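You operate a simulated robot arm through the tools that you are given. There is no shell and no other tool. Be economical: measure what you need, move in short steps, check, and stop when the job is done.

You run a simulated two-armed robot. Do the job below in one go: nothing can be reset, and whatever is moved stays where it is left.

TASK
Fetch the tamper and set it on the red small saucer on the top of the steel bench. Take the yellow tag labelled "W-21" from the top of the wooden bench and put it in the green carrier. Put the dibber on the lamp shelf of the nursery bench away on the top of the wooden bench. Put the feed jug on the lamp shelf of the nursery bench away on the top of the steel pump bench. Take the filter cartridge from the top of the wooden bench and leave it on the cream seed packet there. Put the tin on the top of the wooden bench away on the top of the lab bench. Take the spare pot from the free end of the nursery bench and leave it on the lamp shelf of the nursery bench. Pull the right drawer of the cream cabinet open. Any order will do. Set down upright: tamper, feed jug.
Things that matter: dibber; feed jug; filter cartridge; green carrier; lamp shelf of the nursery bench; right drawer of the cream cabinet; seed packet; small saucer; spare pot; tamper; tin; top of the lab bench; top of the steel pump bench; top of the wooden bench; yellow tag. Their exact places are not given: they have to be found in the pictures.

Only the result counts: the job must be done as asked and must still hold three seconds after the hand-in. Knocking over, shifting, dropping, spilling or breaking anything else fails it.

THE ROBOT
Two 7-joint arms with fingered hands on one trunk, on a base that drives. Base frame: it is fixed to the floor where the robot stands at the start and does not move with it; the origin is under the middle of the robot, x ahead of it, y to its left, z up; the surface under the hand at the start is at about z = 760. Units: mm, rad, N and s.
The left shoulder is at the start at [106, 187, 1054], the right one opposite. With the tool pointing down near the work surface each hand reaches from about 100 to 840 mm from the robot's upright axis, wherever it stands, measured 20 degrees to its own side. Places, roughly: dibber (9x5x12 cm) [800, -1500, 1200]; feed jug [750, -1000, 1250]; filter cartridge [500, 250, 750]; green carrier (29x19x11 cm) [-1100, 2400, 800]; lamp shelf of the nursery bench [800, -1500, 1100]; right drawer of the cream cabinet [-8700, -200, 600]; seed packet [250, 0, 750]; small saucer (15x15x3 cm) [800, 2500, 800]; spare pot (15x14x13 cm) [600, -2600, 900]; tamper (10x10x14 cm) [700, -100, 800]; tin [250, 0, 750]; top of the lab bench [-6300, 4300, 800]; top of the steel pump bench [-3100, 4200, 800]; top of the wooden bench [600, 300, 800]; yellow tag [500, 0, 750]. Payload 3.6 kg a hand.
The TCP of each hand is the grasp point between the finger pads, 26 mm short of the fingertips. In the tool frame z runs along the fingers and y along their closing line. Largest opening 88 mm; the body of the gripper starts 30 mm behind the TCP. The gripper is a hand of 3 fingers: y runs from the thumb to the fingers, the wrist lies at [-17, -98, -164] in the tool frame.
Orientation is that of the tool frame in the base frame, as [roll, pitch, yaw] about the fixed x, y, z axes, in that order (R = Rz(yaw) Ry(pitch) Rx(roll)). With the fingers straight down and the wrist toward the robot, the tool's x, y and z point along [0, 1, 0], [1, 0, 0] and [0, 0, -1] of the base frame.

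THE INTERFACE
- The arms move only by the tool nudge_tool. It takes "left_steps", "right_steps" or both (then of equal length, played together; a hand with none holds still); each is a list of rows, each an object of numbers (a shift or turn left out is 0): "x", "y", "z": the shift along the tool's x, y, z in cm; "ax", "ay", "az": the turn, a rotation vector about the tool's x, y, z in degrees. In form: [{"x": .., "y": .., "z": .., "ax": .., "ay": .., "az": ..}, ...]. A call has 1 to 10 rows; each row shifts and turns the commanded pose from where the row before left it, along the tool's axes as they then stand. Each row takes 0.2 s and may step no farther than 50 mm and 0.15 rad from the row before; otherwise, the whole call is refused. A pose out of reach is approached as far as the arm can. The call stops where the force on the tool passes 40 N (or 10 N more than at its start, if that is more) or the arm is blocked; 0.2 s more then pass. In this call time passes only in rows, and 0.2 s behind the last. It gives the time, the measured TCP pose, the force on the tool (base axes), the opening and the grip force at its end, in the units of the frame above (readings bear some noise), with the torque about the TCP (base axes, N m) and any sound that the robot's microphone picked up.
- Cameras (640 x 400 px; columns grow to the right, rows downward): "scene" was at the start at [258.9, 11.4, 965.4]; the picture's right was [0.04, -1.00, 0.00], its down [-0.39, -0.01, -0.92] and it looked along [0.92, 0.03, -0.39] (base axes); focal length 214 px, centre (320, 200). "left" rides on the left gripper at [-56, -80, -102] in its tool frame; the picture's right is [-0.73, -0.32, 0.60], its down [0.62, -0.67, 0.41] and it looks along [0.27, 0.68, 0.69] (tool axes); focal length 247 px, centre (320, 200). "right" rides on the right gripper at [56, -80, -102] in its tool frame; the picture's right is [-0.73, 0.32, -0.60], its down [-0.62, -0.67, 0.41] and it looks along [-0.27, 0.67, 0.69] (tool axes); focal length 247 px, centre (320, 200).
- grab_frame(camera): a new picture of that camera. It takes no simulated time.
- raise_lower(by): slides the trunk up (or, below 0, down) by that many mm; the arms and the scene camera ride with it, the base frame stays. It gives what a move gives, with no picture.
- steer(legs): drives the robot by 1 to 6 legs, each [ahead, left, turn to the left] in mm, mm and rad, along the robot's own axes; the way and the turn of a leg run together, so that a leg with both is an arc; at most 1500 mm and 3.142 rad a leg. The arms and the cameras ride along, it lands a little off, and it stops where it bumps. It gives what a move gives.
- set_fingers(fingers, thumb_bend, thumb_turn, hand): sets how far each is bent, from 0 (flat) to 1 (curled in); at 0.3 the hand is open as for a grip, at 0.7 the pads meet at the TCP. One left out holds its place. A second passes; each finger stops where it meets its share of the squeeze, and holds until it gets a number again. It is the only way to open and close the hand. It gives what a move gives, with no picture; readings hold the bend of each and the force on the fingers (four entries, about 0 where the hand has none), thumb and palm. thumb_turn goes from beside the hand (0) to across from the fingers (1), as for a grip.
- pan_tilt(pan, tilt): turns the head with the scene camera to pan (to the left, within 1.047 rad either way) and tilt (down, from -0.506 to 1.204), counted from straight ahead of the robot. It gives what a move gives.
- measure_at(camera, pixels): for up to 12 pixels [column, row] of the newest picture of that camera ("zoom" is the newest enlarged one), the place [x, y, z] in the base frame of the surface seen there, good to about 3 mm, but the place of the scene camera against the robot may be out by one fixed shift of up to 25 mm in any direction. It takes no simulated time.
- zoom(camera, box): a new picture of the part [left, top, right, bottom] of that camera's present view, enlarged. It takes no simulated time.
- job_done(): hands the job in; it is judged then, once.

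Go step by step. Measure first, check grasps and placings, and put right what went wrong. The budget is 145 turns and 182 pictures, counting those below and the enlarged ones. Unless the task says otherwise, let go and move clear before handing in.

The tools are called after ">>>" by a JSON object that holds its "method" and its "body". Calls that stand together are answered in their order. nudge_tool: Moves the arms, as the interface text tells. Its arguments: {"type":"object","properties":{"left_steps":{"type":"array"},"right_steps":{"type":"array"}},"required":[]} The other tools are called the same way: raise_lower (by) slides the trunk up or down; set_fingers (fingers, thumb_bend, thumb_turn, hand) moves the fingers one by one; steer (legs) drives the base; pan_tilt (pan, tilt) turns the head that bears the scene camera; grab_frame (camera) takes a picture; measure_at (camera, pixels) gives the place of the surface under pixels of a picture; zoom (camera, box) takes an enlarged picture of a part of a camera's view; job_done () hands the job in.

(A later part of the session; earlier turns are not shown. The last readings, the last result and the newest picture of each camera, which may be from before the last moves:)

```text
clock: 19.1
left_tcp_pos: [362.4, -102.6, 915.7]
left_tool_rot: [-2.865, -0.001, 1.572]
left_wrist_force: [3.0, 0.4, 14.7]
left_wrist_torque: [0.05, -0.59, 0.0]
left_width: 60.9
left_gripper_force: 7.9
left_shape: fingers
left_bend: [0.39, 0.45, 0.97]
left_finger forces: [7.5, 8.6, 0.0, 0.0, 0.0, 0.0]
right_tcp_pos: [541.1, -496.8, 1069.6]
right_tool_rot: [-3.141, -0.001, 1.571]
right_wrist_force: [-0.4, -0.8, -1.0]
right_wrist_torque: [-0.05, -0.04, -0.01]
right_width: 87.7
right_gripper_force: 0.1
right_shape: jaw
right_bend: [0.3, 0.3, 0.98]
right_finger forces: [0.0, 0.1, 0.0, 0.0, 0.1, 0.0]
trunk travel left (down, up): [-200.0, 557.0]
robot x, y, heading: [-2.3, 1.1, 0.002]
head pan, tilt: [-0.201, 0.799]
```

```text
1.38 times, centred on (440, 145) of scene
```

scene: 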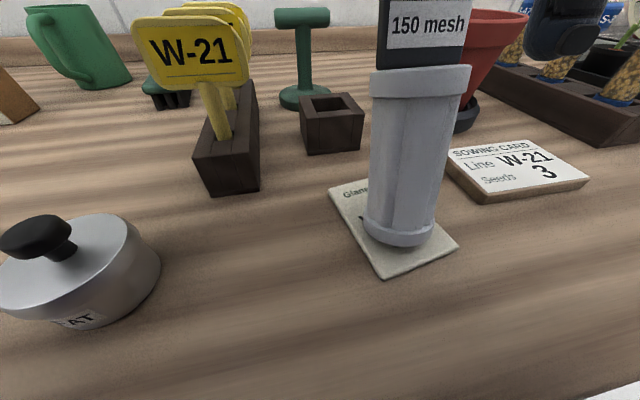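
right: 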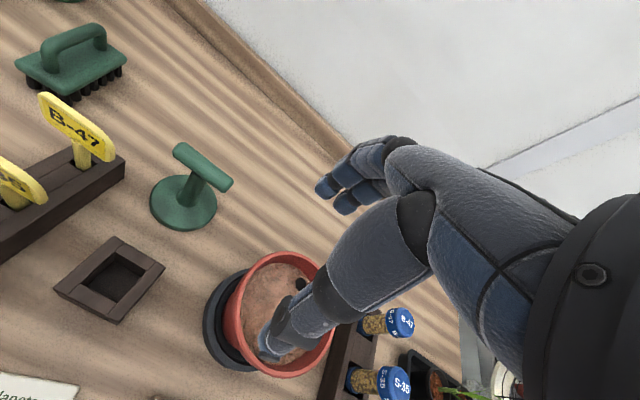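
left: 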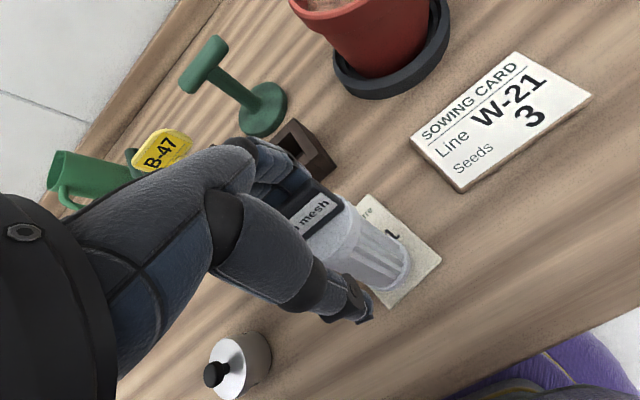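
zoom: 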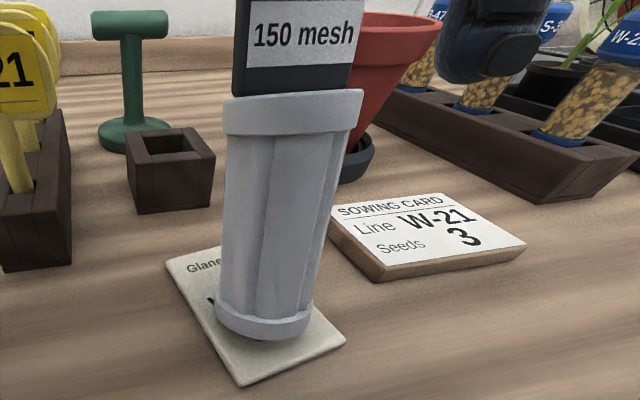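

The top leans about 16° toward +x because the fingers press down on the far rim. That is within its stable range, so easing up in small steps should let it rock back.

>>> {"method": "nudge_tool", "body": {"left_steps": [{"y": -0.08, "z": -0.29}, {"y": -0.08, "z": -0.29}, {"y": -0.08, "z": -0.29}]}}

>>> {"method": "grab_frame", "body": {"camera": "scene"}}

>>> {"method": "grab_frame", "body": {"camera": "left"}}

```text
clock: 19.9
left_tcp_pos: [363.0, -103.7, 922.7]
left_tool_rot: [-2.86, -0.003, 1.569]
left_wrist_force: [0.2, 0.2, -0.5]
left_wrist_torque: [0.02, 0.05, 0.01]
left_width: 61.3
left_gripper_force: 0.1
left_shape: fingers
left_bend: [0.4, 0.45, 0.97]
left_finger forces: [0.0, 0.0, 0.0, 0.0, 0.0, 0.0]
right_tcp_pos: [541.6, -496.8, 1070.0]
right_tool_rot: [3.142, 0.002, 1.571]
right_wrist_force: [-0.2, -0.5, -0.4]
right_wrist_torque: [0.01, -0.03, 0.0]
right_width: 87.7
right_gripper_force: 0.1
right_shape: jaw
right_bend: [0.3, 0.3, 0.98]
right_finger forces: [0.0, 0.0, 0.0, 0.0, 0.0, 0.1]
trunk travel left (down, up): [-200.0, 557.0]
robot x, y, heading: [1.3, 3.1, -0.003]
head pan, tilt: [-0.201, 0.799]
```

```text
152 pictures are left
```

scene: 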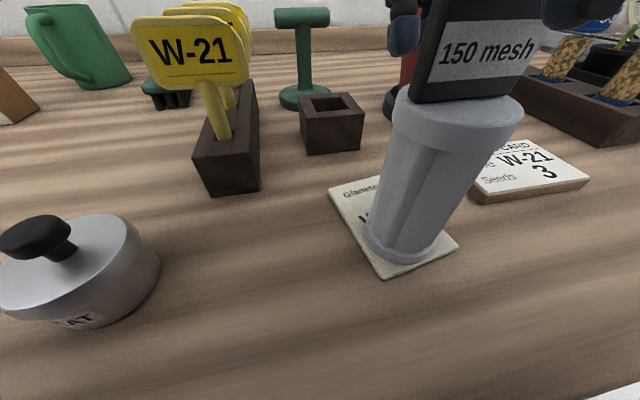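

```text
151 pictures are left
```

left: 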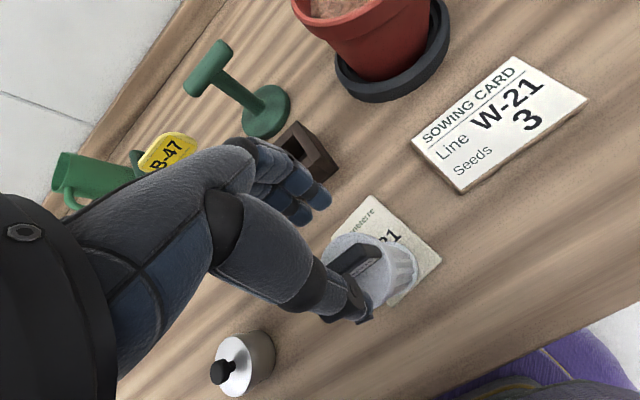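

It has rocked back and may still be moving. I'll look again after a short wait.

>>> {"method": "nudge_tool", "body": {"left_steps": [{}, {}, {}]}}

>>> {"method": "grab_frame", "body": {"camera": "scene"}}

>>> {"method": "measure_at", "body": {"camera": "scene", "pixels": [[395, 235], [403, 215], [410, 150], [415, 130], [440, 120], [425, 225], [470, 60]]}}

```text
clock: 20.7
left_tcp_pos: [362.8, -103.5, 923.9]
left_tool_rot: [-2.864, 0.001, 1.57]
left_wrist_force: [0.0, -0.7, -0.3]
left_wrist_torque: [0.01, 0.04, 0.0]
left_width: 61.5
left_gripper_force: 0.1
left_shape: fingers
left_bend: [0.4, 0.45, 0.97]
left_finger forces: [0.0, 0.0, 0.0, 0.1, 0.0, 0.0]
right_tcp_pos: [541.4, -496.9, 1070.7]
right_tool_rot: [-3.142, 0.001, 1.571]
right_wrist_force: [0.6, 1.3, -0.9]
right_wrist_torque: [-0.01, 0.04, 0.0]
right_width: 87.7
right_gripper_force: 0.1
right_shape: jaw
right_bend: [0.3, 0.3, 0.98]
right_finger forces: [0.1, 0.1, 0.0, 0.1, 0.0, 0.0]
trunk travel left (down, up): [-200.0, 557.0]
robot x, y, heading: [-0.8, -0.5, 0.003]
head pan, tilt: [-0.201, 0.799]
```

```text
150 pictures are left
```

scene: 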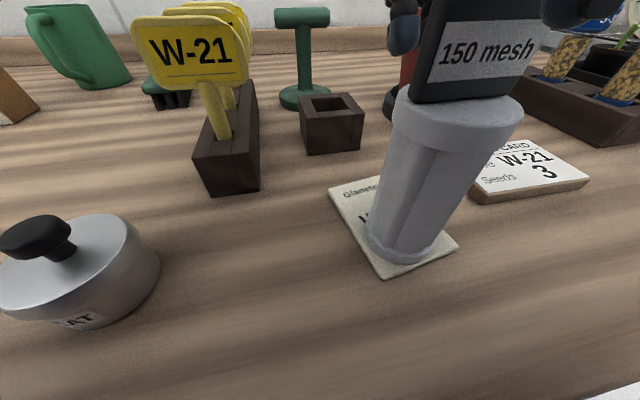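

```text
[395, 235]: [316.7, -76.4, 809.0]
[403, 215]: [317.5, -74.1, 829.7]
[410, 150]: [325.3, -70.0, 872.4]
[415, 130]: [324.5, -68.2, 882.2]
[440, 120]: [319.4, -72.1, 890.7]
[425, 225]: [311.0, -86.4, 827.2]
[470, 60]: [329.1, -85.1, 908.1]
```

The cartridge stands upright on the packet with no contact. I'll lift the left hand clear, level it, go over the W-21 tag, and move the right hand toward the tamper.

>>> {"method": "nudge_tool", "body": {"left_steps": [{"y": -0.55, "z": -1.92}, {"y": -0.83, "z": -2.88}, {"y": -0.83, "z": -2.88}, {"ax": -8}, {"ax": -8}, {"x": 4.5}, {"x": 4.5}, {"x": 4.9}, {"y": 4.8}, {"y": 3}]}}

>>> {"method": "grab_frame", "body": {"camera": "left"}}

>>> {"method": "grab_frame", "body": {"camera": "scene"}}

```text
clock: 22.9
left_tcp_pos: [439.1, 34.5, 1005.4]
left_tool_rot: [-3.142, 0.0, 1.57]
left_wrist_force: [-0.3, 1.0, 0.2]
left_wrist_torque: [0.03, 0.0, 0.02]
left_width: 61.2
left_gripper_force: 0.1
left_shape: fingers
left_bend: [0.4, 0.45, 0.97]
left_finger forces: [0.1, 0.1, 0.0, 0.0, 0.0, 0.1]
right_tcp_pos: [542.1, -497.0, 1069.4]
right_tool_rot: [-3.14, 0.0, 1.571]
right_wrist_force: [-0.2, 0.5, 0.1]
right_wrist_torque: [0.01, -0.01, -0.01]
right_width: 87.9
right_gripper_force: 0.0
right_shape: jaw
right_bend: [0.3, 0.3, 0.98]
right_finger forces: [0.1, 0.1, 0.0, 0.1, 0.1, 0.0]
trunk travel left (down, up): [-200.0, 557.0]
robot x, y, heading: [4.3, 1.8, -0.003]
head pan, tilt: [-0.201, 0.799]
```

```text
149 pictures are left
```

left: 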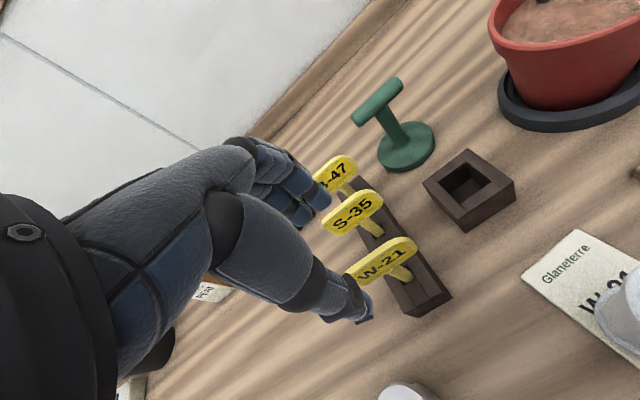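

```text
148 pictures are left
```

scene: 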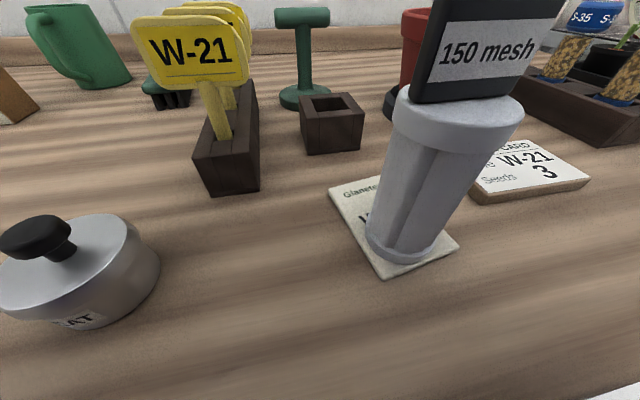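

Cartridge done. I'll measure the W-21 tag plate in the left view near (388,262), including its top edge and stem.

>>> {"method": "measure_at", "body": {"camera": "left", "pixels": [[386, 250], [412, 240], [388, 262], [400, 272], [382, 275], [405, 262], [348, 216], [350, 200], [370, 195], [415, 300]]}}

>>> {"method": "zoom", "body": {"camera": "left", "box": [310, 140, 470, 330]}}

```text
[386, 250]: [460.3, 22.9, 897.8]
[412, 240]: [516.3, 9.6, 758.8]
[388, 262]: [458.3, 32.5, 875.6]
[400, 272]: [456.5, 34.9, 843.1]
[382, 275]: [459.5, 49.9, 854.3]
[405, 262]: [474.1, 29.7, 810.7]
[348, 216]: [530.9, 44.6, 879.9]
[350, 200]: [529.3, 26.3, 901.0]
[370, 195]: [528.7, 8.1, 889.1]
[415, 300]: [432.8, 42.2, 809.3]
```

```text
2.11 times, centred on (390, 235) of left
```

zoom: 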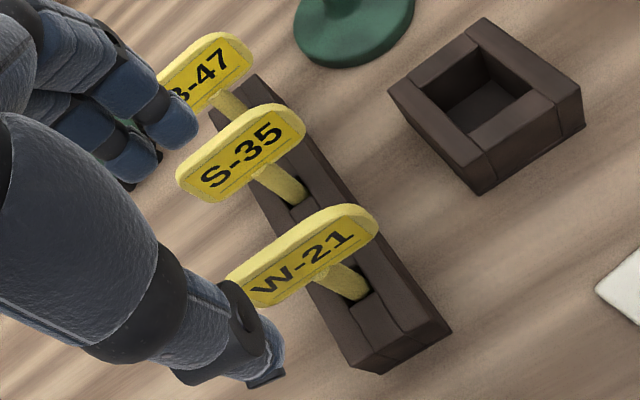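

The plate is at x≈459–465, y≈36, z 852–900. I'll narrow the fingers, centre, and lower to z≈881.

>>> {"method": "set_fingers", "body": {"hand": "left", "fingers": 0.52, "thumb_bend": 0.52}}

>>> {"method": "nudge_tool", "body": {"left_steps": [{"y": 2.3, "x": 0.1}, {"z": 4}, {"z": 4}, {"z": 3}, {"z": 1.4}]}}

>>> {"method": "grab_frame", "body": {"camera": "left"}}

>>> {"method": "grab_frame", "body": {"camera": "scene"}}

```text
clock: 23.9
left_tcp_pos: [437.9, 33.7, 1005.5]
left_tool_rot: [-3.141, -0.001, 1.571]
left_wrist_force: [0.0, 1.0, 0.5]
left_wrist_torque: [-0.03, 0.0, -0.01]
left_width: 41.1
left_gripper_force: 0.1
left_shape: fingers
left_bend: [0.52, 0.52, 0.97]
left_finger forces: [0.0, 0.1, 0.1, 0.1, 0.0, 0.0]
right_tcp_pos: [541.0, -496.7, 1069.8]
right_tool_rot: [3.141, 0.001, 1.57]
right_wrist_force: [0.3, -0.3, 0.0]
right_wrist_torque: [0.01, -0.02, -0.02]
right_width: 87.6
right_gripper_force: 0.0
right_shape: jaw
right_bend: [0.3, 0.3, 0.98]
right_finger forces: [0.1, 0.0, 0.0, 0.0, 0.0, 0.1]
trunk travel left (down, up): [-200.0, 557.0]
robot x, y, heading: [-2.3, -0.8, -0.003]
head pan, tilt: [-0.201, 0.799]
```

```text
clock: 25.1
left_tcp_pos: [463.9, 36.6, 880.3]
left_tool_rot: [-3.14, 0.0, 1.571]
left_wrist_force: [0.9, 1.2, 0.4]
left_wrist_torque: [-0.02, -0.03, -0.01]
left_width: 41.2
left_gripper_force: 0.1
left_shape: fingers
left_bend: [0.52, 0.52, 0.97]
left_finger forces: [0.1, 0.0, 0.0, 0.0, 0.0, 0.1]
right_tcp_pos: [542.3, -498.4, 1070.1]
right_tool_rot: [-3.141, 0.001, 1.572]
right_wrist_force: [0.0, 0.1, 0.3]
right_wrist_torque: [0.0, 0.05, -0.01]
right_width: 87.6
right_gripper_force: 0.1
right_shape: jaw
right_bend: [0.3, 0.3, 0.98]
right_finger forces: [0.0, 0.1, 0.0, 0.0, 0.0, 0.0]
trunk travel left (down, up): [-200.0, 557.0]
robot x, y, heading: [-1.1, 1.0, -0.002]
head pan, tilt: [-0.201, 0.799]
```

```text
146 pictures are left
```

left: 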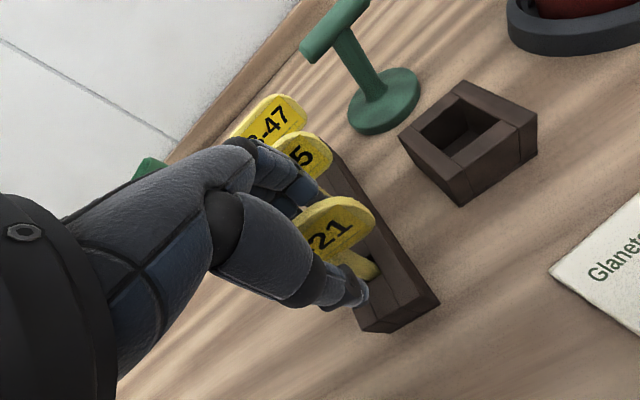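

```text
145 pictures are left
```

scene: 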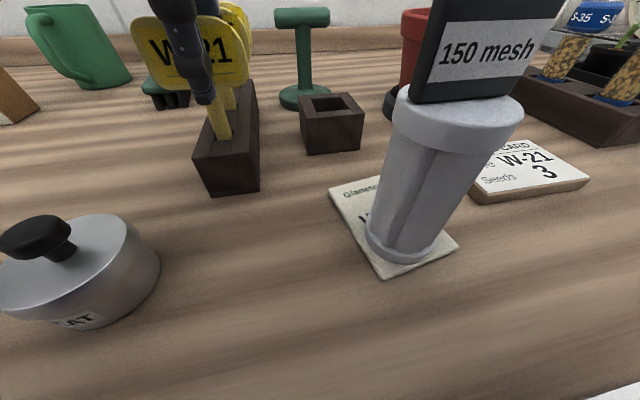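

The plate sits between the thumb and fingers. I'll close and lift.

>>> {"method": "set_fingers", "body": {"hand": "left", "fingers": 0.76, "thumb_bend": 0.76}}

>>> {"method": "nudge_tool", "body": {"left_steps": [{"z": -2}, {"z": -3}, {"z": -4}, {"z": -4}, {"z": -4}]}}

>>> {"method": "grab_frame", "body": {"camera": "left"}}

>>> {"method": "grab_frame", "body": {"camera": "scene"}}

```text
clock: 26.1
left_tcp_pos: [463.7, 36.8, 881.3]
left_tool_rot: [-3.141, -0.001, 1.57]
left_wrist_force: [-1.9, 0.1, -0.6]
left_wrist_torque: [0.0, 0.08, 0.01]
left_width: 4.2
left_gripper_force: 10.4
left_shape: fingers
left_bend: [0.73, 0.68, 0.97]
left_finger forces: [6.1, 4.0, 0.0, 0.1, 10.6, 0.0]
right_tcp_pos: [540.8, -495.9, 1070.0]
right_tool_rot: [-3.14, 0.001, 1.572]
right_wrist_force: [-0.5, 0.3, -0.3]
right_wrist_torque: [-0.01, -0.01, 0.0]
right_width: 87.7
right_gripper_force: 0.1
right_shape: jaw
right_bend: [0.3, 0.3, 0.98]
right_finger forces: [0.0, 0.0, 0.0, 0.0, 0.1, 0.1]
trunk travel left (down, up): [-200.0, 557.0]
robot x, y, heading: [-1.2, -1.9, -0.002]
head pan, tilt: [-0.201, 0.799]
```

```text
clock: 27.3
left_tcp_pos: [462.1, 34.6, 1052.8]
left_tool_rot: [3.14, -0.001, 1.571]
left_wrist_force: [-0.3, -0.4, 0.6]
left_wrist_torque: [0.02, -0.01, 0.0]
left_width: 3.5
left_gripper_force: 10.1
left_shape: fingers
left_bend: [0.74, 0.68, 0.96]
left_finger forces: [6.4, 3.9, 0.0, 0.0, 10.3, 0.1]
right_tcp_pos: [541.0, -497.3, 1071.1]
right_tool_rot: [3.142, -0.001, 1.571]
right_wrist_force: [0.1, -0.9, 0.0]
right_wrist_torque: [0.02, 0.0, 0.0]
right_width: 87.6
right_gripper_force: 0.0
right_shape: jaw
right_bend: [0.3, 0.3, 0.98]
right_finger forces: [0.0, 0.0, 0.0, 0.0, 0.0, 0.1]
trunk travel left (down, up): [-200.0, 557.0]
robot x, y, heading: [-0.6, -1.5, 0.003]
head pan, tilt: [-0.201, 0.799]
```

```text
144 pictures are left
```

left: 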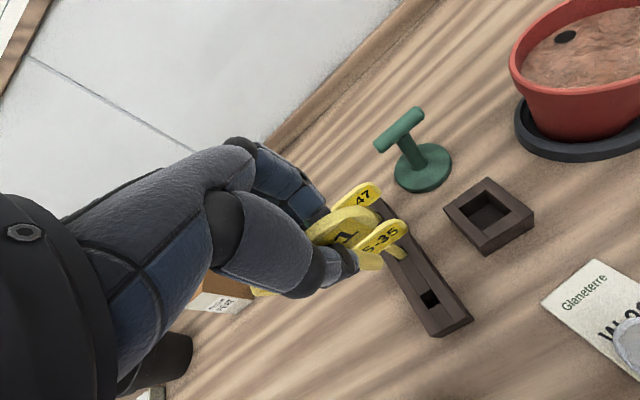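

```text
143 pictures are left
```

scene: 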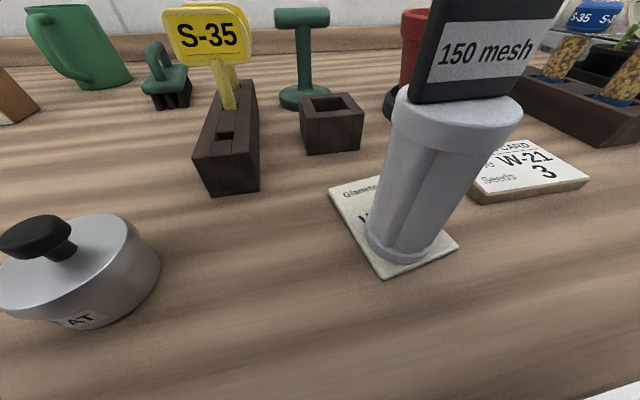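

The tag is out and held. I'll swing the left hand clear to the left while the right hand travels above the tamper's handle at (653,-76).

>>> {"method": "nudge_tool", "body": {"left_steps": [{"x": 3}, {"x": 3}, {"x": 3}, {"x": 3}, {"x": 3}, {"x": 3}, {"x": 3}, {"x": 3}, {}, {}], "right_steps": [{"x": 4.2, "y": 1.1}, {"x": 4.2, "y": 1.1}, {"x": 4.2, "y": 1.1}, {"x": 4.2, "y": 1.1}, {"x": 4.2, "y": 1.1}, {"x": 4.2, "y": 1.1}, {"x": 4.2, "y": 1.1}, {"x": 4.2, "y": 1.1}, {"x": 4.2, "y": 1.1}, {"x": 4.2, "y": 1.1}]}}

>>> {"method": "set_fingers", "body": {"hand": "right", "fingers": 0.45, "thumb_bend": 0.45}}

>>> {"method": "grab_frame", "body": {"camera": "right"}}

>>> {"method": "grab_frame", "body": {"camera": "left"}}

```text
clock: 29.5
left_tcp_pos: [464.8, 276.0, 1049.7]
left_tool_rot: [-3.141, -0.001, 1.57]
left_wrist_force: [0.2, -0.4, -0.4]
left_wrist_torque: [-0.02, -0.02, -0.01]
left_width: 3.4
left_gripper_force: 10.1
left_shape: fingers
left_bend: [0.74, 0.68, 0.96]
left_finger forces: [6.4, 4.0, 0.0, 0.0, 10.2, 0.0]
right_tcp_pos: [654.0, -77.1, 1070.5]
right_tool_rot: [3.141, 0.001, 1.569]
right_wrist_force: [0.6, 0.8, -0.4]
right_wrist_torque: [0.04, -0.02, -0.01]
right_width: 87.6
right_gripper_force: 0.0
right_shape: jaw
right_bend: [0.3, 0.3, 0.98]
right_finger forces: [0.0, 0.1, 0.0, 0.0, 0.1, 0.0]
trunk travel left (down, up): [-200.0, 557.0]
robot x, y, heading: [4.1, -1.9, -0.001]
head pan, tilt: [-0.201, 0.799]
```

```text
clock: 30.5
left_tcp_pos: [464.3, 276.3, 1050.8]
left_tool_rot: [-3.141, 0.0, 1.571]
left_wrist_force: [-1.1, -1.0, -0.6]
left_wrist_torque: [-0.04, 0.03, 0.02]
left_width: 3.3
left_gripper_force: 10.0
left_shape: fingers
left_bend: [0.74, 0.68, 0.96]
left_finger forces: [6.4, 3.8, 0.0, 0.0, 10.2, 0.0]
right_tcp_pos: [651.7, -77.1, 1070.6]
right_tool_rot: [3.141, -0.001, 1.572]
right_wrist_force: [-1.1, 0.8, 0.2]
right_wrist_torque: [0.04, 0.01, -0.04]
right_width: 56.7
right_gripper_force: 0.0
right_shape: fingers
right_bend: [0.45, 0.45, 0.98]
right_finger forces: [0.1, 0.0, 0.1, 0.0, 0.0, 0.1]
trunk travel left (down, up): [-200.0, 557.0]
robot x, y, heading: [0.3, -3.0, 0.005]
head pan, tilt: [-0.201, 0.799]
```

```text
142 pictures are left
```

right: 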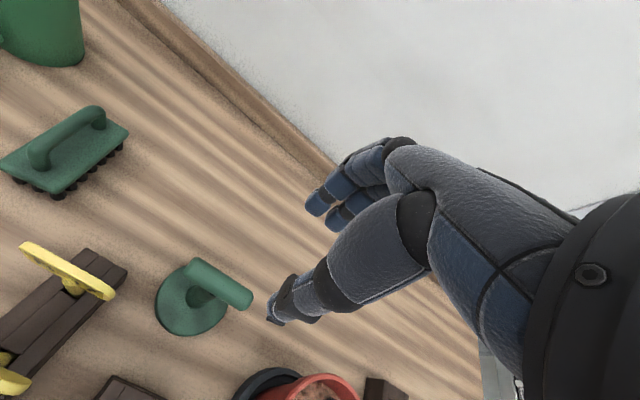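

```text
141 pictures are left
```

left: 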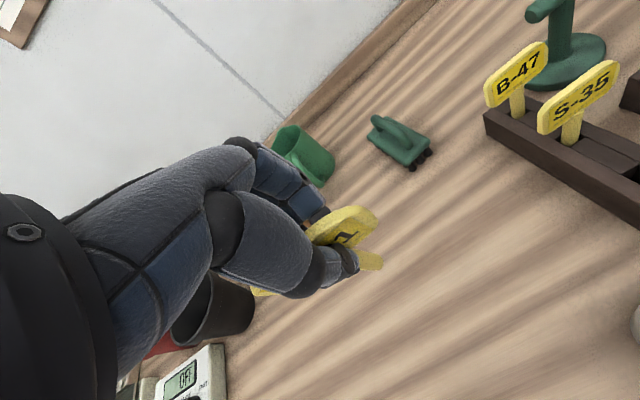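

I'll check the tamper bar's position with the right camera, from (195,268) to (243,296).

>>> {"method": "measure_at", "body": {"camera": "right", "pixels": [[198, 268], [218, 281], [240, 294], [210, 273], [225, 292], [192, 310]]}}

>>> {"method": "zoom", "body": {"camera": "right", "box": [140, 230, 300, 350]}}

```text
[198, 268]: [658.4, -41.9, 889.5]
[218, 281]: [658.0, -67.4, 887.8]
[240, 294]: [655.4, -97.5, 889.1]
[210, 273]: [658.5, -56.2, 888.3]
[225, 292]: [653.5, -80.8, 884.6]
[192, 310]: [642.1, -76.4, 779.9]
```

```text
3.33 times, centred on (220, 290) of right
```

zoom: 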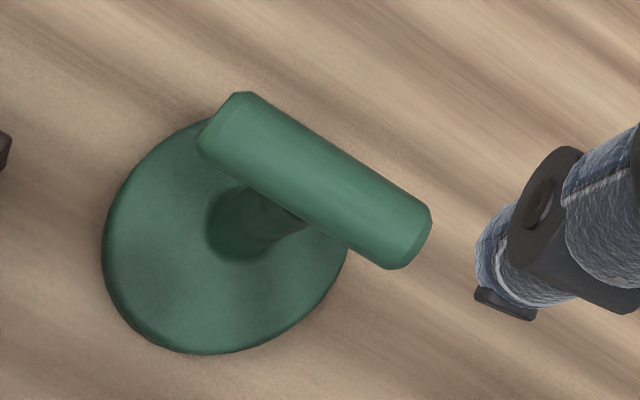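

The bar's centre is (657,-72,879). I'll lower to z≈877 and close.

>>> {"method": "nudge_tool", "body": {"right_steps": [{"x": 0.5, "y": 0.5, "z": 4}, {"z": 4}, {"z": 4}, {"z": 3}, {"z": 3}, {"z": 1.3}]}}

>>> {"method": "grab_frame", "body": {"camera": "right"}}

>>> {"method": "set_fingers", "body": {"hand": "right", "fingers": 0.8, "thumb_bend": 0.8}}

>>> {"method": "grab_frame", "body": {"camera": "right"}}

```text
clock: 31.9
left_tcp_pos: [466.3, 275.1, 1049.6]
left_tool_rot: [-3.142, 0.0, 1.571]
left_wrist_force: [0.2, 0.3, 0.1]
left_wrist_torque: [0.02, -0.01, -0.03]
left_width: 3.4
left_gripper_force: 9.9
left_shape: fingers
left_bend: [0.74, 0.68, 0.96]
left_finger forces: [6.3, 3.9, 0.0, 0.0, 10.2, 0.1]
right_tcp_pos: [658.3, -75.2, 877.1]
right_tool_rot: [3.141, -0.001, 1.572]
right_wrist_force: [0.6, -0.3, -0.4]
right_wrist_torque: [0.04, -0.02, -0.05]
right_width: 56.4
right_gripper_force: 0.1
right_shape: fingers
right_bend: [0.45, 0.45, 0.98]
right_finger forces: [0.0, 0.1, 0.0, 0.0, 0.0, 0.0]
trunk travel left (down, up): [-200.0, 557.0]
robot x, y, heading: [0.1, -1.1, 0.003]
head pan, tilt: [-0.201, 0.799]
```

```text
139 pictures are left
```

right: 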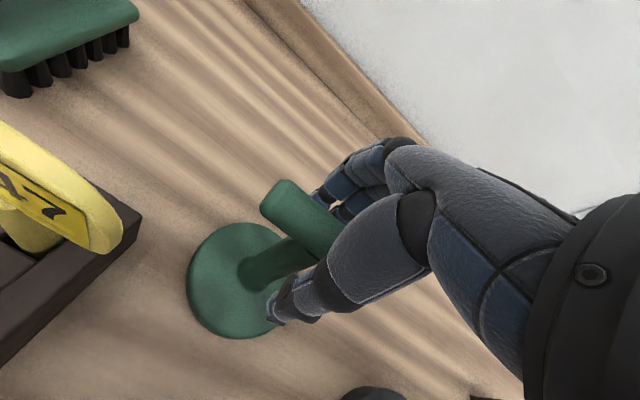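

```text
clock: 32.9
left_tcp_pos: [465.5, 276.9, 1050.1]
left_tool_rot: [3.14, -0.001, 1.569]
left_wrist_force: [0.8, 0.1, -0.3]
left_wrist_torque: [0.02, -0.02, 0.02]
left_width: 3.2
left_gripper_force: 10.5
left_shape: fingers
left_bend: [0.74, 0.68, 0.96]
left_finger forces: [6.4, 4.0, 0.0, 0.0, 10.2, 0.0]
right_tcp_pos: [659.1, -74.8, 876.5]
right_tool_rot: [-3.139, 0.001, 1.571]
right_wrist_force: [-0.7, -0.4, -0.9]
right_wrist_torque: [0.01, 0.0, 0.0]
right_width: 15.8
right_gripper_force: 17.9
right_shape: fingers
right_bend: [0.65, 0.63, 0.98]
right_finger forces: [17.0, 0.4, 0.0, 0.0, 19.2, 0.0]
trunk travel left (down, up): [-200.0, 557.0]
robot x, y, heading: [0.0, -3.6, 0.002]
head pan, tilt: [-0.201, 0.799]
```

```text
138 pictures are left
```

right: 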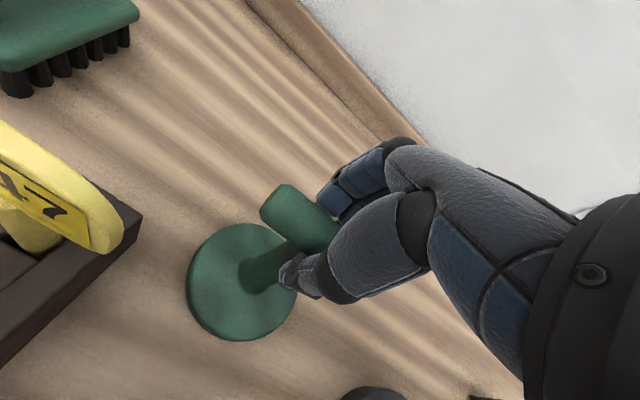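

The bar is gripped at 18 N. I'll lift it and check.

>>> {"method": "nudge_tool", "body": {"right_steps": [{"z": -2}, {"z": -4}, {"z": -4}, {"z": -4}, {"z": -4}]}}

>>> {"method": "grab_frame", "body": {"camera": "right"}}

>>> {"method": "pan_tilt", "body": {"pan": 1.04, "tilt": 0.3}}

>>> {"method": "grab_frame", "body": {"camera": "scene"}}

```text
clock: 34.1
left_tcp_pos: [464.9, 274.9, 1050.7]
left_tool_rot: [3.141, 0.0, 1.573]
left_wrist_force: [-0.5, 0.6, -0.1]
left_wrist_torque: [0.05, 0.03, -0.05]
left_width: 3.4
left_gripper_force: 10.0
left_shape: fingers
left_bend: [0.74, 0.68, 0.96]
left_finger forces: [6.4, 4.0, 0.0, 0.1, 10.2, 0.1]
right_tcp_pos: [653.9, -73.0, 1059.4]
right_tool_rot: [-3.141, 0.002, 1.571]
right_wrist_force: [-0.8, 0.1, -0.7]
right_wrist_torque: [0.03, -0.01, 0.0]
right_width: 15.8
right_gripper_force: 18.5
right_shape: fingers
right_bend: [0.65, 0.63, 0.98]
right_finger forces: [17.0, 0.5, 0.0, 0.0, 19.0, 0.0]
trunk travel left (down, up): [-200.0, 557.0]
robot x, y, heading: [2.1, 0.2, -0.003]
head pan, tilt: [-0.201, 0.799]
```

```text
137 pictures are left
```

right: 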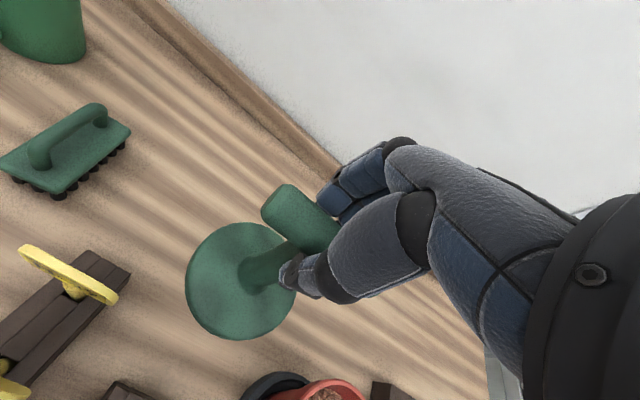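

```text
clock: 35.5
left_tcp_pos: [464.1, 275.0, 1050.4]
left_tool_rot: [3.141, 0.0, 1.57]
left_wrist_force: [-0.1, 0.2, -0.6]
left_wrist_torque: [-0.02, 0.03, -0.02]
left_width: 3.1
left_gripper_force: 10.7
left_shape: fingers
left_bend: [0.74, 0.68, 0.96]
left_finger forces: [6.4, 3.9, 0.1, 0.0, 10.1, 0.0]
right_tcp_pos: [655.7, -73.3, 1057.4]
right_tool_rot: [3.142, 0.0, 1.57]
right_wrist_force: [0.0, 0.2, -2.0]
right_wrist_torque: [0.0, -0.03, 0.03]
right_width: 15.7
right_gripper_force: 18.5
right_shape: fingers
right_bend: [0.65, 0.63, 0.98]
right_finger forces: [17.1, 0.5, 0.1, 0.0, 19.0, 0.0]
trunk travel left (down, up): [-200.0, 557.0]
robot x, y, heading: [0.3, 0.4, -0.006]
head pan, tilt: [1.04, 0.3]
```

```text
136 pictures are left
```

scene: 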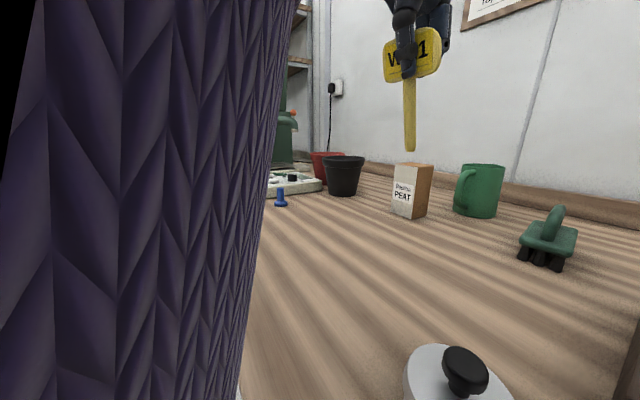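

Both items are held well. I'll draw the right hand in, back away from the bench, and turn left to look for the steel bench.

>>> {"method": "nudge_tool", "body": {"right_steps": [{"y": -4, "z": -2}, {"y": -5, "z": -2}, {"y": -5, "z": -2}, {"x": -4}, {"x": -4}], "left_steps": [{"z": -2}, {"z": -2}, {"z": -2}, {}, {}]}}

>>> {"method": "steer", "body": {"legs": [[-450, 0, 0], [0, 0, 0.9]]}}

>>> {"method": "pan_tilt", "body": {"pan": 0.5, "tilt": 0.25}}

>>> {"method": "grab_frame", "body": {"camera": "scene"}}

```text
refused: row 2 steps farther than a row can; nothing moved
```

```text
clock: 40.5
left_tcp_pos: [-368.4, 536.2, 1050.2]
left_tool_rot: [-3.141, 0.0, 2.466]
left_wrist_force: [0.4, 0.1, -0.3]
left_wrist_torque: [0.01, 0.03, -0.01]
left_width: 3.1
left_gripper_force: 9.7
left_shape: fingers
left_bend: [0.74, 0.68, 0.96]
left_finger forces: [6.4, 3.7, 0.0, 0.0, 9.9, 0.0]
right_tcp_pos: [23.2, 467.2, 1058.7]
right_tool_rot: [-3.14, 0.0, 2.463]
right_wrist_force: [0.1, 0.6, -1.4]
right_wrist_torque: [0.01, 0.0, 0.02]
right_width: 15.6
right_gripper_force: 17.9
right_shape: fingers
right_bend: [0.65, 0.64, 0.98]
right_finger forces: [16.7, 0.7, 0.0, 0.0, 18.5, 0.0]
trunk travel left (down, up): [-200.0, 557.0]
robot x, y, heading: [-443.5, 2.1, 0.888]
head pan, tilt: [1.04, 0.3]
```

```text
clock: 41.5
left_tcp_pos: [-368.1, 535.7, 1048.7]
left_tool_rot: [-3.14, 0.002, 2.463]
left_wrist_force: [0.4, 0.1, 0.2]
left_wrist_torque: [0.02, 0.0, 0.0]
left_width: 3.3
left_gripper_force: 10.1
left_shape: fingers
left_bend: [0.74, 0.68, 0.96]
left_finger forces: [6.3, 3.7, 0.0, 0.1, 9.7, 0.0]
right_tcp_pos: [23.2, 466.4, 1058.5]
right_tool_rot: [-3.139, 0.001, 2.463]
right_wrist_force: [-0.8, 0.0, -1.6]
right_wrist_torque: [0.0, -0.01, 0.0]
right_width: 15.7
right_gripper_force: 17.6
right_shape: fingers
right_bend: [0.65, 0.64, 0.98]
right_finger forces: [16.8, 0.8, 0.0, 0.0, 18.5, 0.0]
trunk travel left (down, up): [-200.0, 557.0]
robot x, y, heading: [-442.2, -0.9, 0.895]
head pan, tilt: [0.499, 0.25]
```

```text
135 pictures are left
```

scene: 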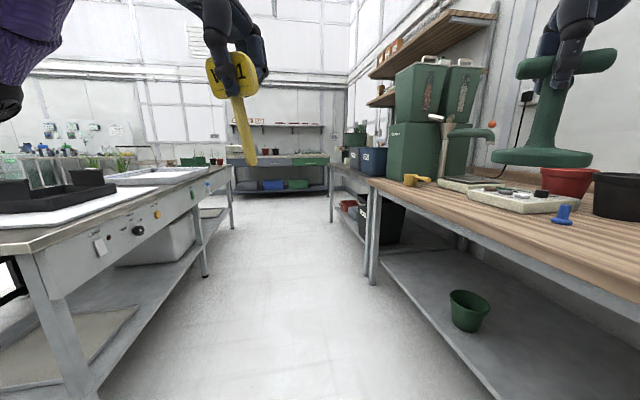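

I can see an aisle along +y, with a long bench on the left, and the wooden bench followed by a steel one on the right. I'll measure some landmarks.

>>> {"method": "measure_at", "body": {"camera": "scene", "pixels": [[35, 245], [230, 170], [150, 200], [372, 185], [332, 172], [260, 290], [250, 230], [280, 155], [205, 205], [360, 172], [560, 280], [85, 395]]}}

>>> {"method": "zoom", "body": {"camera": "scene", "box": [100, 110, 420, 240]}}

>>> {"method": "nudge_tool", "body": {"right_steps": [{"y": -4, "z": -2}, {"y": -4, "z": -2}, {"y": -4, "z": -2}, {"y": -4}, {"y": -2}], "left_steps": [{"z": -2}, {"z": -2}, {"z": -2}, {}, {}]}}

```text
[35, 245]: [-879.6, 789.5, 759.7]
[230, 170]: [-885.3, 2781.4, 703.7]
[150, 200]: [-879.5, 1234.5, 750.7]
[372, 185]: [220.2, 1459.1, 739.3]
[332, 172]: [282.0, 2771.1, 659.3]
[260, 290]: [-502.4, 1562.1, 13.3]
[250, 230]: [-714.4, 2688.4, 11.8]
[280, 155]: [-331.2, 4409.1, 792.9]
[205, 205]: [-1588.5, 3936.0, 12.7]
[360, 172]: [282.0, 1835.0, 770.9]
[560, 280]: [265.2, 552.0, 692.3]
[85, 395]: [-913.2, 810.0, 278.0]
```

```text
2.00 times, centred on (260, 175) of scene
```

zoom: 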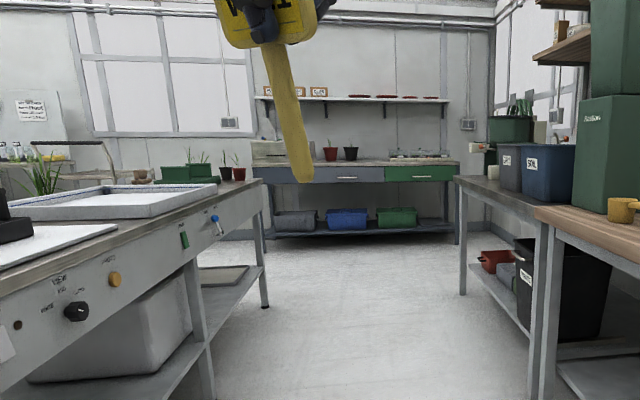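

```text
clock: 42.7
left_tcp_pos: [-367.3, 535.5, 1109.1]
left_tool_rot: [3.14, 0.0, 2.466]
left_wrist_force: [0.0, -0.6, -0.2]
left_wrist_torque: [0.02, 0.01, 0.02]
left_width: 3.3
left_gripper_force: 10.1
left_shape: fingers
left_bend: [0.74, 0.68, 0.96]
left_finger forces: [6.4, 3.8, 0.0, 0.0, 9.8, 0.0]
right_tcp_pos: [-91.1, 325.4, 1117.4]
right_tool_rot: [-3.14, 0.0, 2.461]
right_wrist_force: [-0.3, 0.2, -1.6]
right_wrist_torque: [0.04, 0.0, 0.0]
right_width: 15.8
right_gripper_force: 18.1
right_shape: fingers
right_bend: [0.65, 0.64, 0.98]
right_finger forces: [16.6, 1.2, 0.0, 0.0, 18.5, 0.1]
trunk travel left (down, up): [-200.0, 557.0]
robot x, y, heading: [-443.7, 3.0, 0.89]
head pan, tilt: [0.499, 0.25]
```

The aisle runs between x≈-885 and x≈+250 up to y≈2780. I'll face +y and drive up to about (-300, 2000), looking ahead on the way.

>>> {"method": "steer", "body": {"legs": [[0, 0, 0.68], [1300, -140, 0]]}}

>>> {"method": "pan_tilt", "body": {"pan": -0.75, "tilt": 0.35}}

>>> {"method": "grab_frame", "body": {"camera": "scene"}}

>>> {"method": "pan_tilt", "body": {"pan": 0.75, "tilt": 0.35}}

>>> {"method": "grab_frame", "body": {"camera": "scene"}}

```text
clock: 51.0
left_tcp_pos: [-602.2, 1755.2, 1108.8]
left_tool_rot: [3.141, 0.001, -3.126]
left_wrist_force: [-0.3, -0.5, -0.8]
left_wrist_torque: [0.0, -0.02, 0.01]
left_width: 3.1
left_gripper_force: 9.7
left_shape: fingers
left_bend: [0.74, 0.68, 0.96]
left_finger forces: [6.4, 3.6, 0.0, 0.0, 9.7, 0.0]
right_tcp_pos: [-253.7, 1771.4, 1117.7]
right_tool_rot: [-3.139, 0.0, -3.127]
right_wrist_force: [-0.8, 0.2, -1.6]
right_wrist_torque: [0.03, -0.01, -0.01]
right_width: 15.2
right_gripper_force: 17.7
right_shape: fingers
right_bend: [0.65, 0.64, 0.98]
right_finger forces: [16.3, 1.2, 0.0, 0.0, 18.1, 0.1]
trunk travel left (down, up): [-200.0, 557.0]
robot x, y, heading: [-324.6, 1294.9, 1.589]
head pan, tilt: [0.499, 0.25]
```

```text
clock: 52.5
left_tcp_pos: [-601.2, 1754.6, 1109.1]
left_tool_rot: [3.141, 0.0, -3.127]
left_wrist_force: [0.3, -0.7, 0.0]
left_wrist_torque: [-0.05, 0.02, -0.02]
left_width: 3.0
left_gripper_force: 9.6
left_shape: fingers
left_bend: [0.74, 0.68, 0.96]
left_finger forces: [6.5, 3.6, 0.0, 0.0, 9.6, 0.0]
right_tcp_pos: [-254.7, 1770.2, 1117.8]
right_tool_rot: [-3.141, 0.001, -3.128]
right_wrist_force: [-0.4, 0.2, -2.1]
right_wrist_torque: [0.0, -0.02, 0.0]
right_width: 15.2
right_gripper_force: 18.0
right_shape: fingers
right_bend: [0.65, 0.64, 0.98]
right_finger forces: [16.3, 1.1, 0.1, 0.0, 18.1, 0.0]
trunk travel left (down, up): [-200.0, 557.0]
robot x, y, heading: [-320.6, 1295.0, 1.588]
head pan, tilt: [-0.75, 0.351]
```

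```text
133 pictures are left
```

scene: 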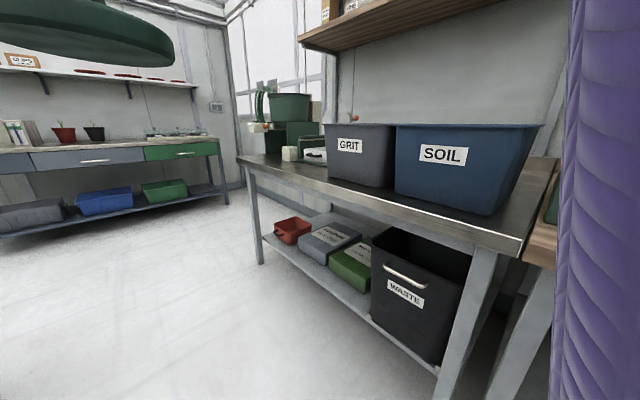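

```text
clock: 54.1
left_tcp_pos: [-601.6, 1754.6, 1108.7]
left_tool_rot: [3.142, 0.001, -3.126]
left_wrist_force: [0.5, 0.1, 0.2]
left_wrist_torque: [0.01, 0.0, 0.02]
left_width: 3.0
left_gripper_force: 9.8
left_shape: fingers
left_bend: [0.74, 0.68, 0.96]
left_finger forces: [6.4, 3.7, 0.0, 0.0, 9.6, 0.1]
right_tcp_pos: [-254.8, 1770.7, 1118.0]
right_tool_rot: [-3.14, 0.0, -3.126]
right_wrist_force: [-0.1, -0.6, -2.0]
right_wrist_torque: [-0.01, 0.01, -0.03]
right_width: 15.0
right_gripper_force: 18.0
right_shape: fingers
right_bend: [0.65, 0.64, 0.98]
right_finger forces: [16.3, 1.2, 0.1, 0.0, 18.1, 0.0]
trunk travel left (down, up): [-200.0, 557.0]
robot x, y, heading: [-322.3, 1293.3, 1.589]
head pan, tilt: [0.75, 0.351]
```

```text
132 pictures are left
```

scene: 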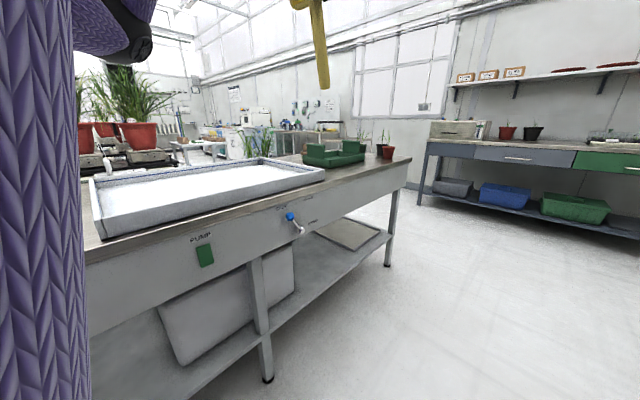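

The green carrier is on the left bench at (335,152), and the steel bench with the GRIT and SOIL bins is on the right. I'll measure the carrier, drive on, and turn to face the steel bench.

>>> {"method": "measure_at", "body": {"camera": "scene", "pixels": [[335, 155], [308, 145], [360, 145], [410, 160], [385, 152]]}}

>>> {"method": "steer", "body": {"legs": [[1120, -20, 0], [0, 0, -1.55]]}}

>>> {"method": "pan_tilt", "body": {"pan": 0, "tilt": 0.4}}

>>> {"method": "grab_frame", "body": {"camera": "scene"}}

```text
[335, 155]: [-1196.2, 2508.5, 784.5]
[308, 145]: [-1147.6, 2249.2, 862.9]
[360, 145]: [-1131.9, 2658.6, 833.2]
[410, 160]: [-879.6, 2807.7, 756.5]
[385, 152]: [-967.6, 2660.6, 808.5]
```

```text
clock: 63.6
left_tcp_pos: [135.6, 2714.8, 1108.8]
left_tool_rot: [-3.141, 0.001, 1.61]
left_wrist_force: [0.6, 0.3, 0.7]
left_wrist_torque: [-0.01, 0.0, 0.02]
left_width: 2.5
left_gripper_force: 9.9
left_shape: fingers
left_bend: [0.74, 0.68, 0.96]
left_finger forces: [6.3, 3.3, 0.0, 0.1, 9.0, 0.0]
right_tcp_pos: [160.1, 2366.9, 1118.0]
right_tool_rot: [-3.138, 0.0, 1.611]
right_wrist_force: [0.0, -1.6, -2.0]
right_wrist_torque: [0.0, -0.01, 0.0]
right_width: 14.7
right_gripper_force: 17.4
right_shape: fingers
right_bend: [0.65, 0.64, 0.98]
right_finger forces: [15.9, 1.4, 0.1, 0.0, 17.4, 0.1]
trunk travel left (down, up): [-200.0, 557.0]
robot x, y, heading: [-320.1, 2423.7, 0.042]
head pan, tilt: [0.75, 0.351]
```

```text
clock: 64.7
left_tcp_pos: [135.5, 2714.2, 1108.4]
left_tool_rot: [-3.141, -0.002, 1.609]
left_wrist_force: [0.4, -0.4, -0.8]
left_wrist_torque: [-0.02, -0.01, -0.02]
left_width: 2.5
left_gripper_force: 9.5
left_shape: fingers
left_bend: [0.74, 0.68, 0.96]
left_finger forces: [6.4, 3.4, 0.0, 0.0, 8.9, 0.0]
right_tcp_pos: [160.7, 2367.3, 1117.5]
right_tool_rot: [-3.14, -0.002, 1.611]
right_wrist_force: [-0.2, 0.2, -1.0]
right_wrist_torque: [0.0, 0.0, -0.01]
right_width: 14.7
right_gripper_force: 17.9
right_shape: fingers
right_bend: [0.65, 0.64, 0.98]
right_finger forces: [15.9, 1.3, 0.0, 0.0, 17.6, 0.0]
trunk travel left (down, up): [-200.0, 557.0]
robot x, y, heading: [-319.0, 2422.0, 0.041]
head pan, tilt: [0.0, 0.4]
```

```text
131 pictures are left
```

scene: 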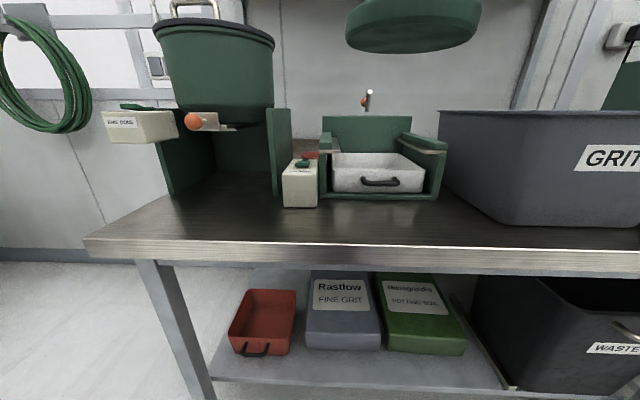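

I don't see a red saucer clearly; there is only a red spot at (310,156). I'll zoom in.

>>> {"method": "zoom", "body": {"camera": "scene", "box": [240, 80, 480, 230]}}

>>> {"method": "measure_at", "body": {"camera": "scene", "pixels": [[311, 155], [303, 165], [85, 240], [380, 182], [300, 195], [450, 245], [280, 150], [440, 170], [300, 232], [350, 150]]}}

>>> {"method": "raise_lower", "body": {"by": 200}}

>>> {"method": "pan_tilt", "body": {"pan": 0, "tilt": 0.55}}

>>> {"method": "grab_frame", "body": {"camera": "scene"}}

```text
2.67 times, centred on (360, 155) of scene
```

zoom: 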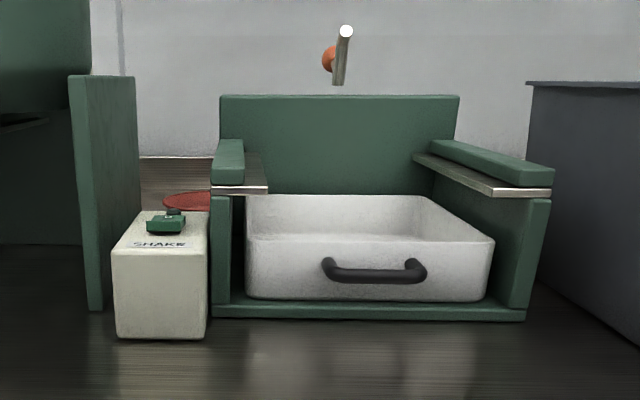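

```text
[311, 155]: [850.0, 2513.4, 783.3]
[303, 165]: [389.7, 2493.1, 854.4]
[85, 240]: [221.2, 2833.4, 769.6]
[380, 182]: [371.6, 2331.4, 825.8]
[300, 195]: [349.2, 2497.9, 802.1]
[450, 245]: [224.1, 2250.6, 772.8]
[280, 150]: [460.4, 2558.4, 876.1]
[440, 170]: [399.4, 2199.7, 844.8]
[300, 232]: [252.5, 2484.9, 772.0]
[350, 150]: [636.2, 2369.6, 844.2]
```

```text
clock: 66.8
left_tcp_pos: [135.5, 2714.0, 1308.6]
left_tool_rot: [-3.14, -0.001, 1.61]
left_wrist_force: [0.2, 0.2, -1.0]
left_wrist_torque: [0.02, 0.01, 0.03]
left_width: 2.6
left_gripper_force: 9.1
left_shape: fingers
left_bend: [0.74, 0.68, 0.96]
left_finger forces: [6.3, 3.3, 0.0, 0.0, 9.1, 0.1]
right_tcp_pos: [160.2, 2366.5, 1316.8]
right_tool_rot: [-3.139, -0.001, 1.612]
right_wrist_force: [0.3, -0.3, -1.7]
right_wrist_torque: [-0.02, -0.03, -0.03]
right_width: 14.7
right_gripper_force: 17.6
right_shape: fingers
right_bend: [0.65, 0.64, 0.98]
right_finger forces: [15.9, 1.5, 0.1, 0.1, 17.6, 0.0]
trunk travel left (down, up): [-400.0, 357.0]
robot x, y, heading: [-319.0, 2421.8, 0.036]
head pan, tilt: [0.0, 0.4]
```

```text
clock: 67.5
left_tcp_pos: [134.8, 2713.4, 1309.4]
left_tool_rot: [3.141, -0.002, 1.611]
left_wrist_force: [0.3, 0.6, -0.7]
left_wrist_torque: [-0.04, 0.03, 0.01]
left_width: 2.5
left_gripper_force: 9.8
left_shape: fingers
left_bend: [0.74, 0.68, 0.96]
left_finger forces: [6.4, 3.2, 0.0, 0.1, 9.1, 0.0]
right_tcp_pos: [159.5, 2366.7, 1317.0]
right_tool_rot: [-3.137, -0.002, 1.611]
right_wrist_force: [-0.3, 0.0, -1.1]
right_wrist_torque: [0.01, 0.02, -0.04]
right_width: 14.7
right_gripper_force: 17.4
right_shape: fingers
right_bend: [0.65, 0.64, 0.98]
right_finger forces: [15.9, 1.5, 0.0, 0.0, 17.4, 0.0]
trunk travel left (down, up): [-400.0, 357.0]
robot x, y, heading: [-316.1, 2418.9, 0.044]
head pan, tilt: [0.0, 0.55]
```

```text
129 pictures are left
```

scene: 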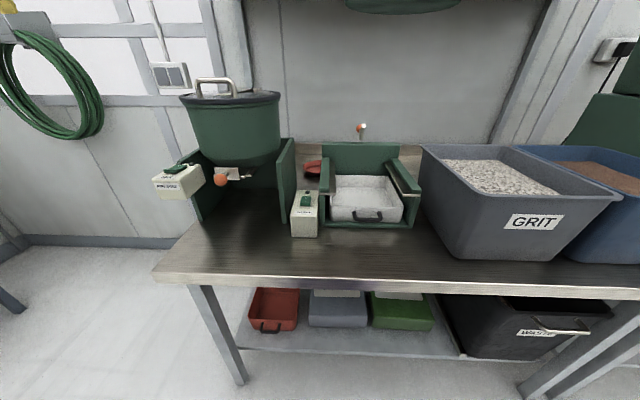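

The saucer is behind the sieve at (313,167). I'll measure its extents and its surroundings.

>>> {"method": "measure_at", "body": {"camera": "scene", "pixels": [[313, 162], [305, 168], [320, 172], [313, 175], [212, 82], [235, 95], [290, 140], [285, 190], [328, 145], [400, 145], [305, 235], [320, 128]]}}

>>> {"method": "zoom", "body": {"camera": "scene", "box": [260, 100, 440, 240]}}

>>> {"method": "pan_tilt", "body": {"pan": -0.2, "tilt": -0.1}}

>>> {"method": "grab_frame", "body": {"camera": "scene"}}

```text
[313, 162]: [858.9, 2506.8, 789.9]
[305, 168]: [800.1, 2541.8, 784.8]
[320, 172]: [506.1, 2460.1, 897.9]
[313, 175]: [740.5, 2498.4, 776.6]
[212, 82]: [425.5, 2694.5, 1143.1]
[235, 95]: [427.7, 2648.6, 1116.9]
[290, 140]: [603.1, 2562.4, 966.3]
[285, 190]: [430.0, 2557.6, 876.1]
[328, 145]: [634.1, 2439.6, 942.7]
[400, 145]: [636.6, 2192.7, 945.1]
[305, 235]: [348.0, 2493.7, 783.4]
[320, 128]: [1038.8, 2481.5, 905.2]
```

```text
2.86 times, centred on (350, 170) of scene
```

zoom: 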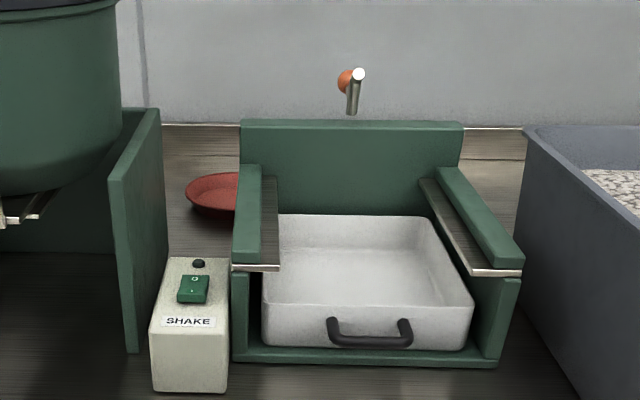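

```text
clock: 68.6
left_tcp_pos: [135.4, 2713.6, 1308.7]
left_tool_rot: [3.141, -0.001, 1.61]
left_wrist_force: [0.8, 0.3, 0.4]
left_wrist_torque: [0.04, 0.0, 0.0]
left_width: 2.5
left_gripper_force: 9.2
left_shape: fingers
left_bend: [0.74, 0.68, 0.96]
left_finger forces: [6.3, 3.2, 0.0, 0.0, 9.1, 0.1]
right_tcp_pos: [160.2, 2366.9, 1318.1]
right_tool_rot: [-3.14, -0.002, 1.611]
right_wrist_force: [0.4, -0.8, -2.0]
right_wrist_torque: [-0.01, 0.01, 0.01]
right_width: 14.5
right_gripper_force: 17.0
right_shape: fingers
right_bend: [0.65, 0.64, 0.98]
right_finger forces: [15.9, 1.4, 0.1, 0.0, 17.4, 0.0]
trunk travel left (down, up): [-400.0, 357.0]
robot x, y, heading: [-319.7, 2421.5, 0.039]
head pan, tilt: [-0.201, -0.099]
```

```text
127 pictures are left
```

scene: 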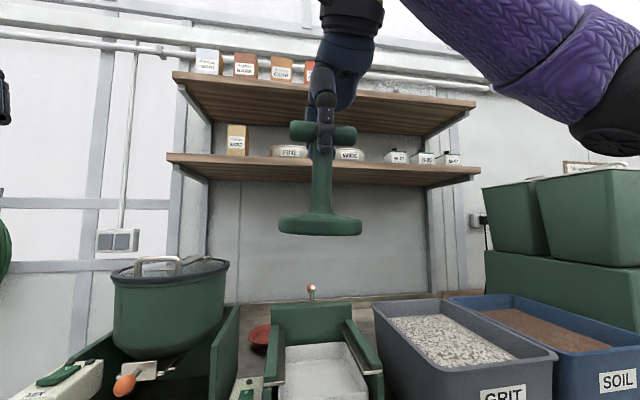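

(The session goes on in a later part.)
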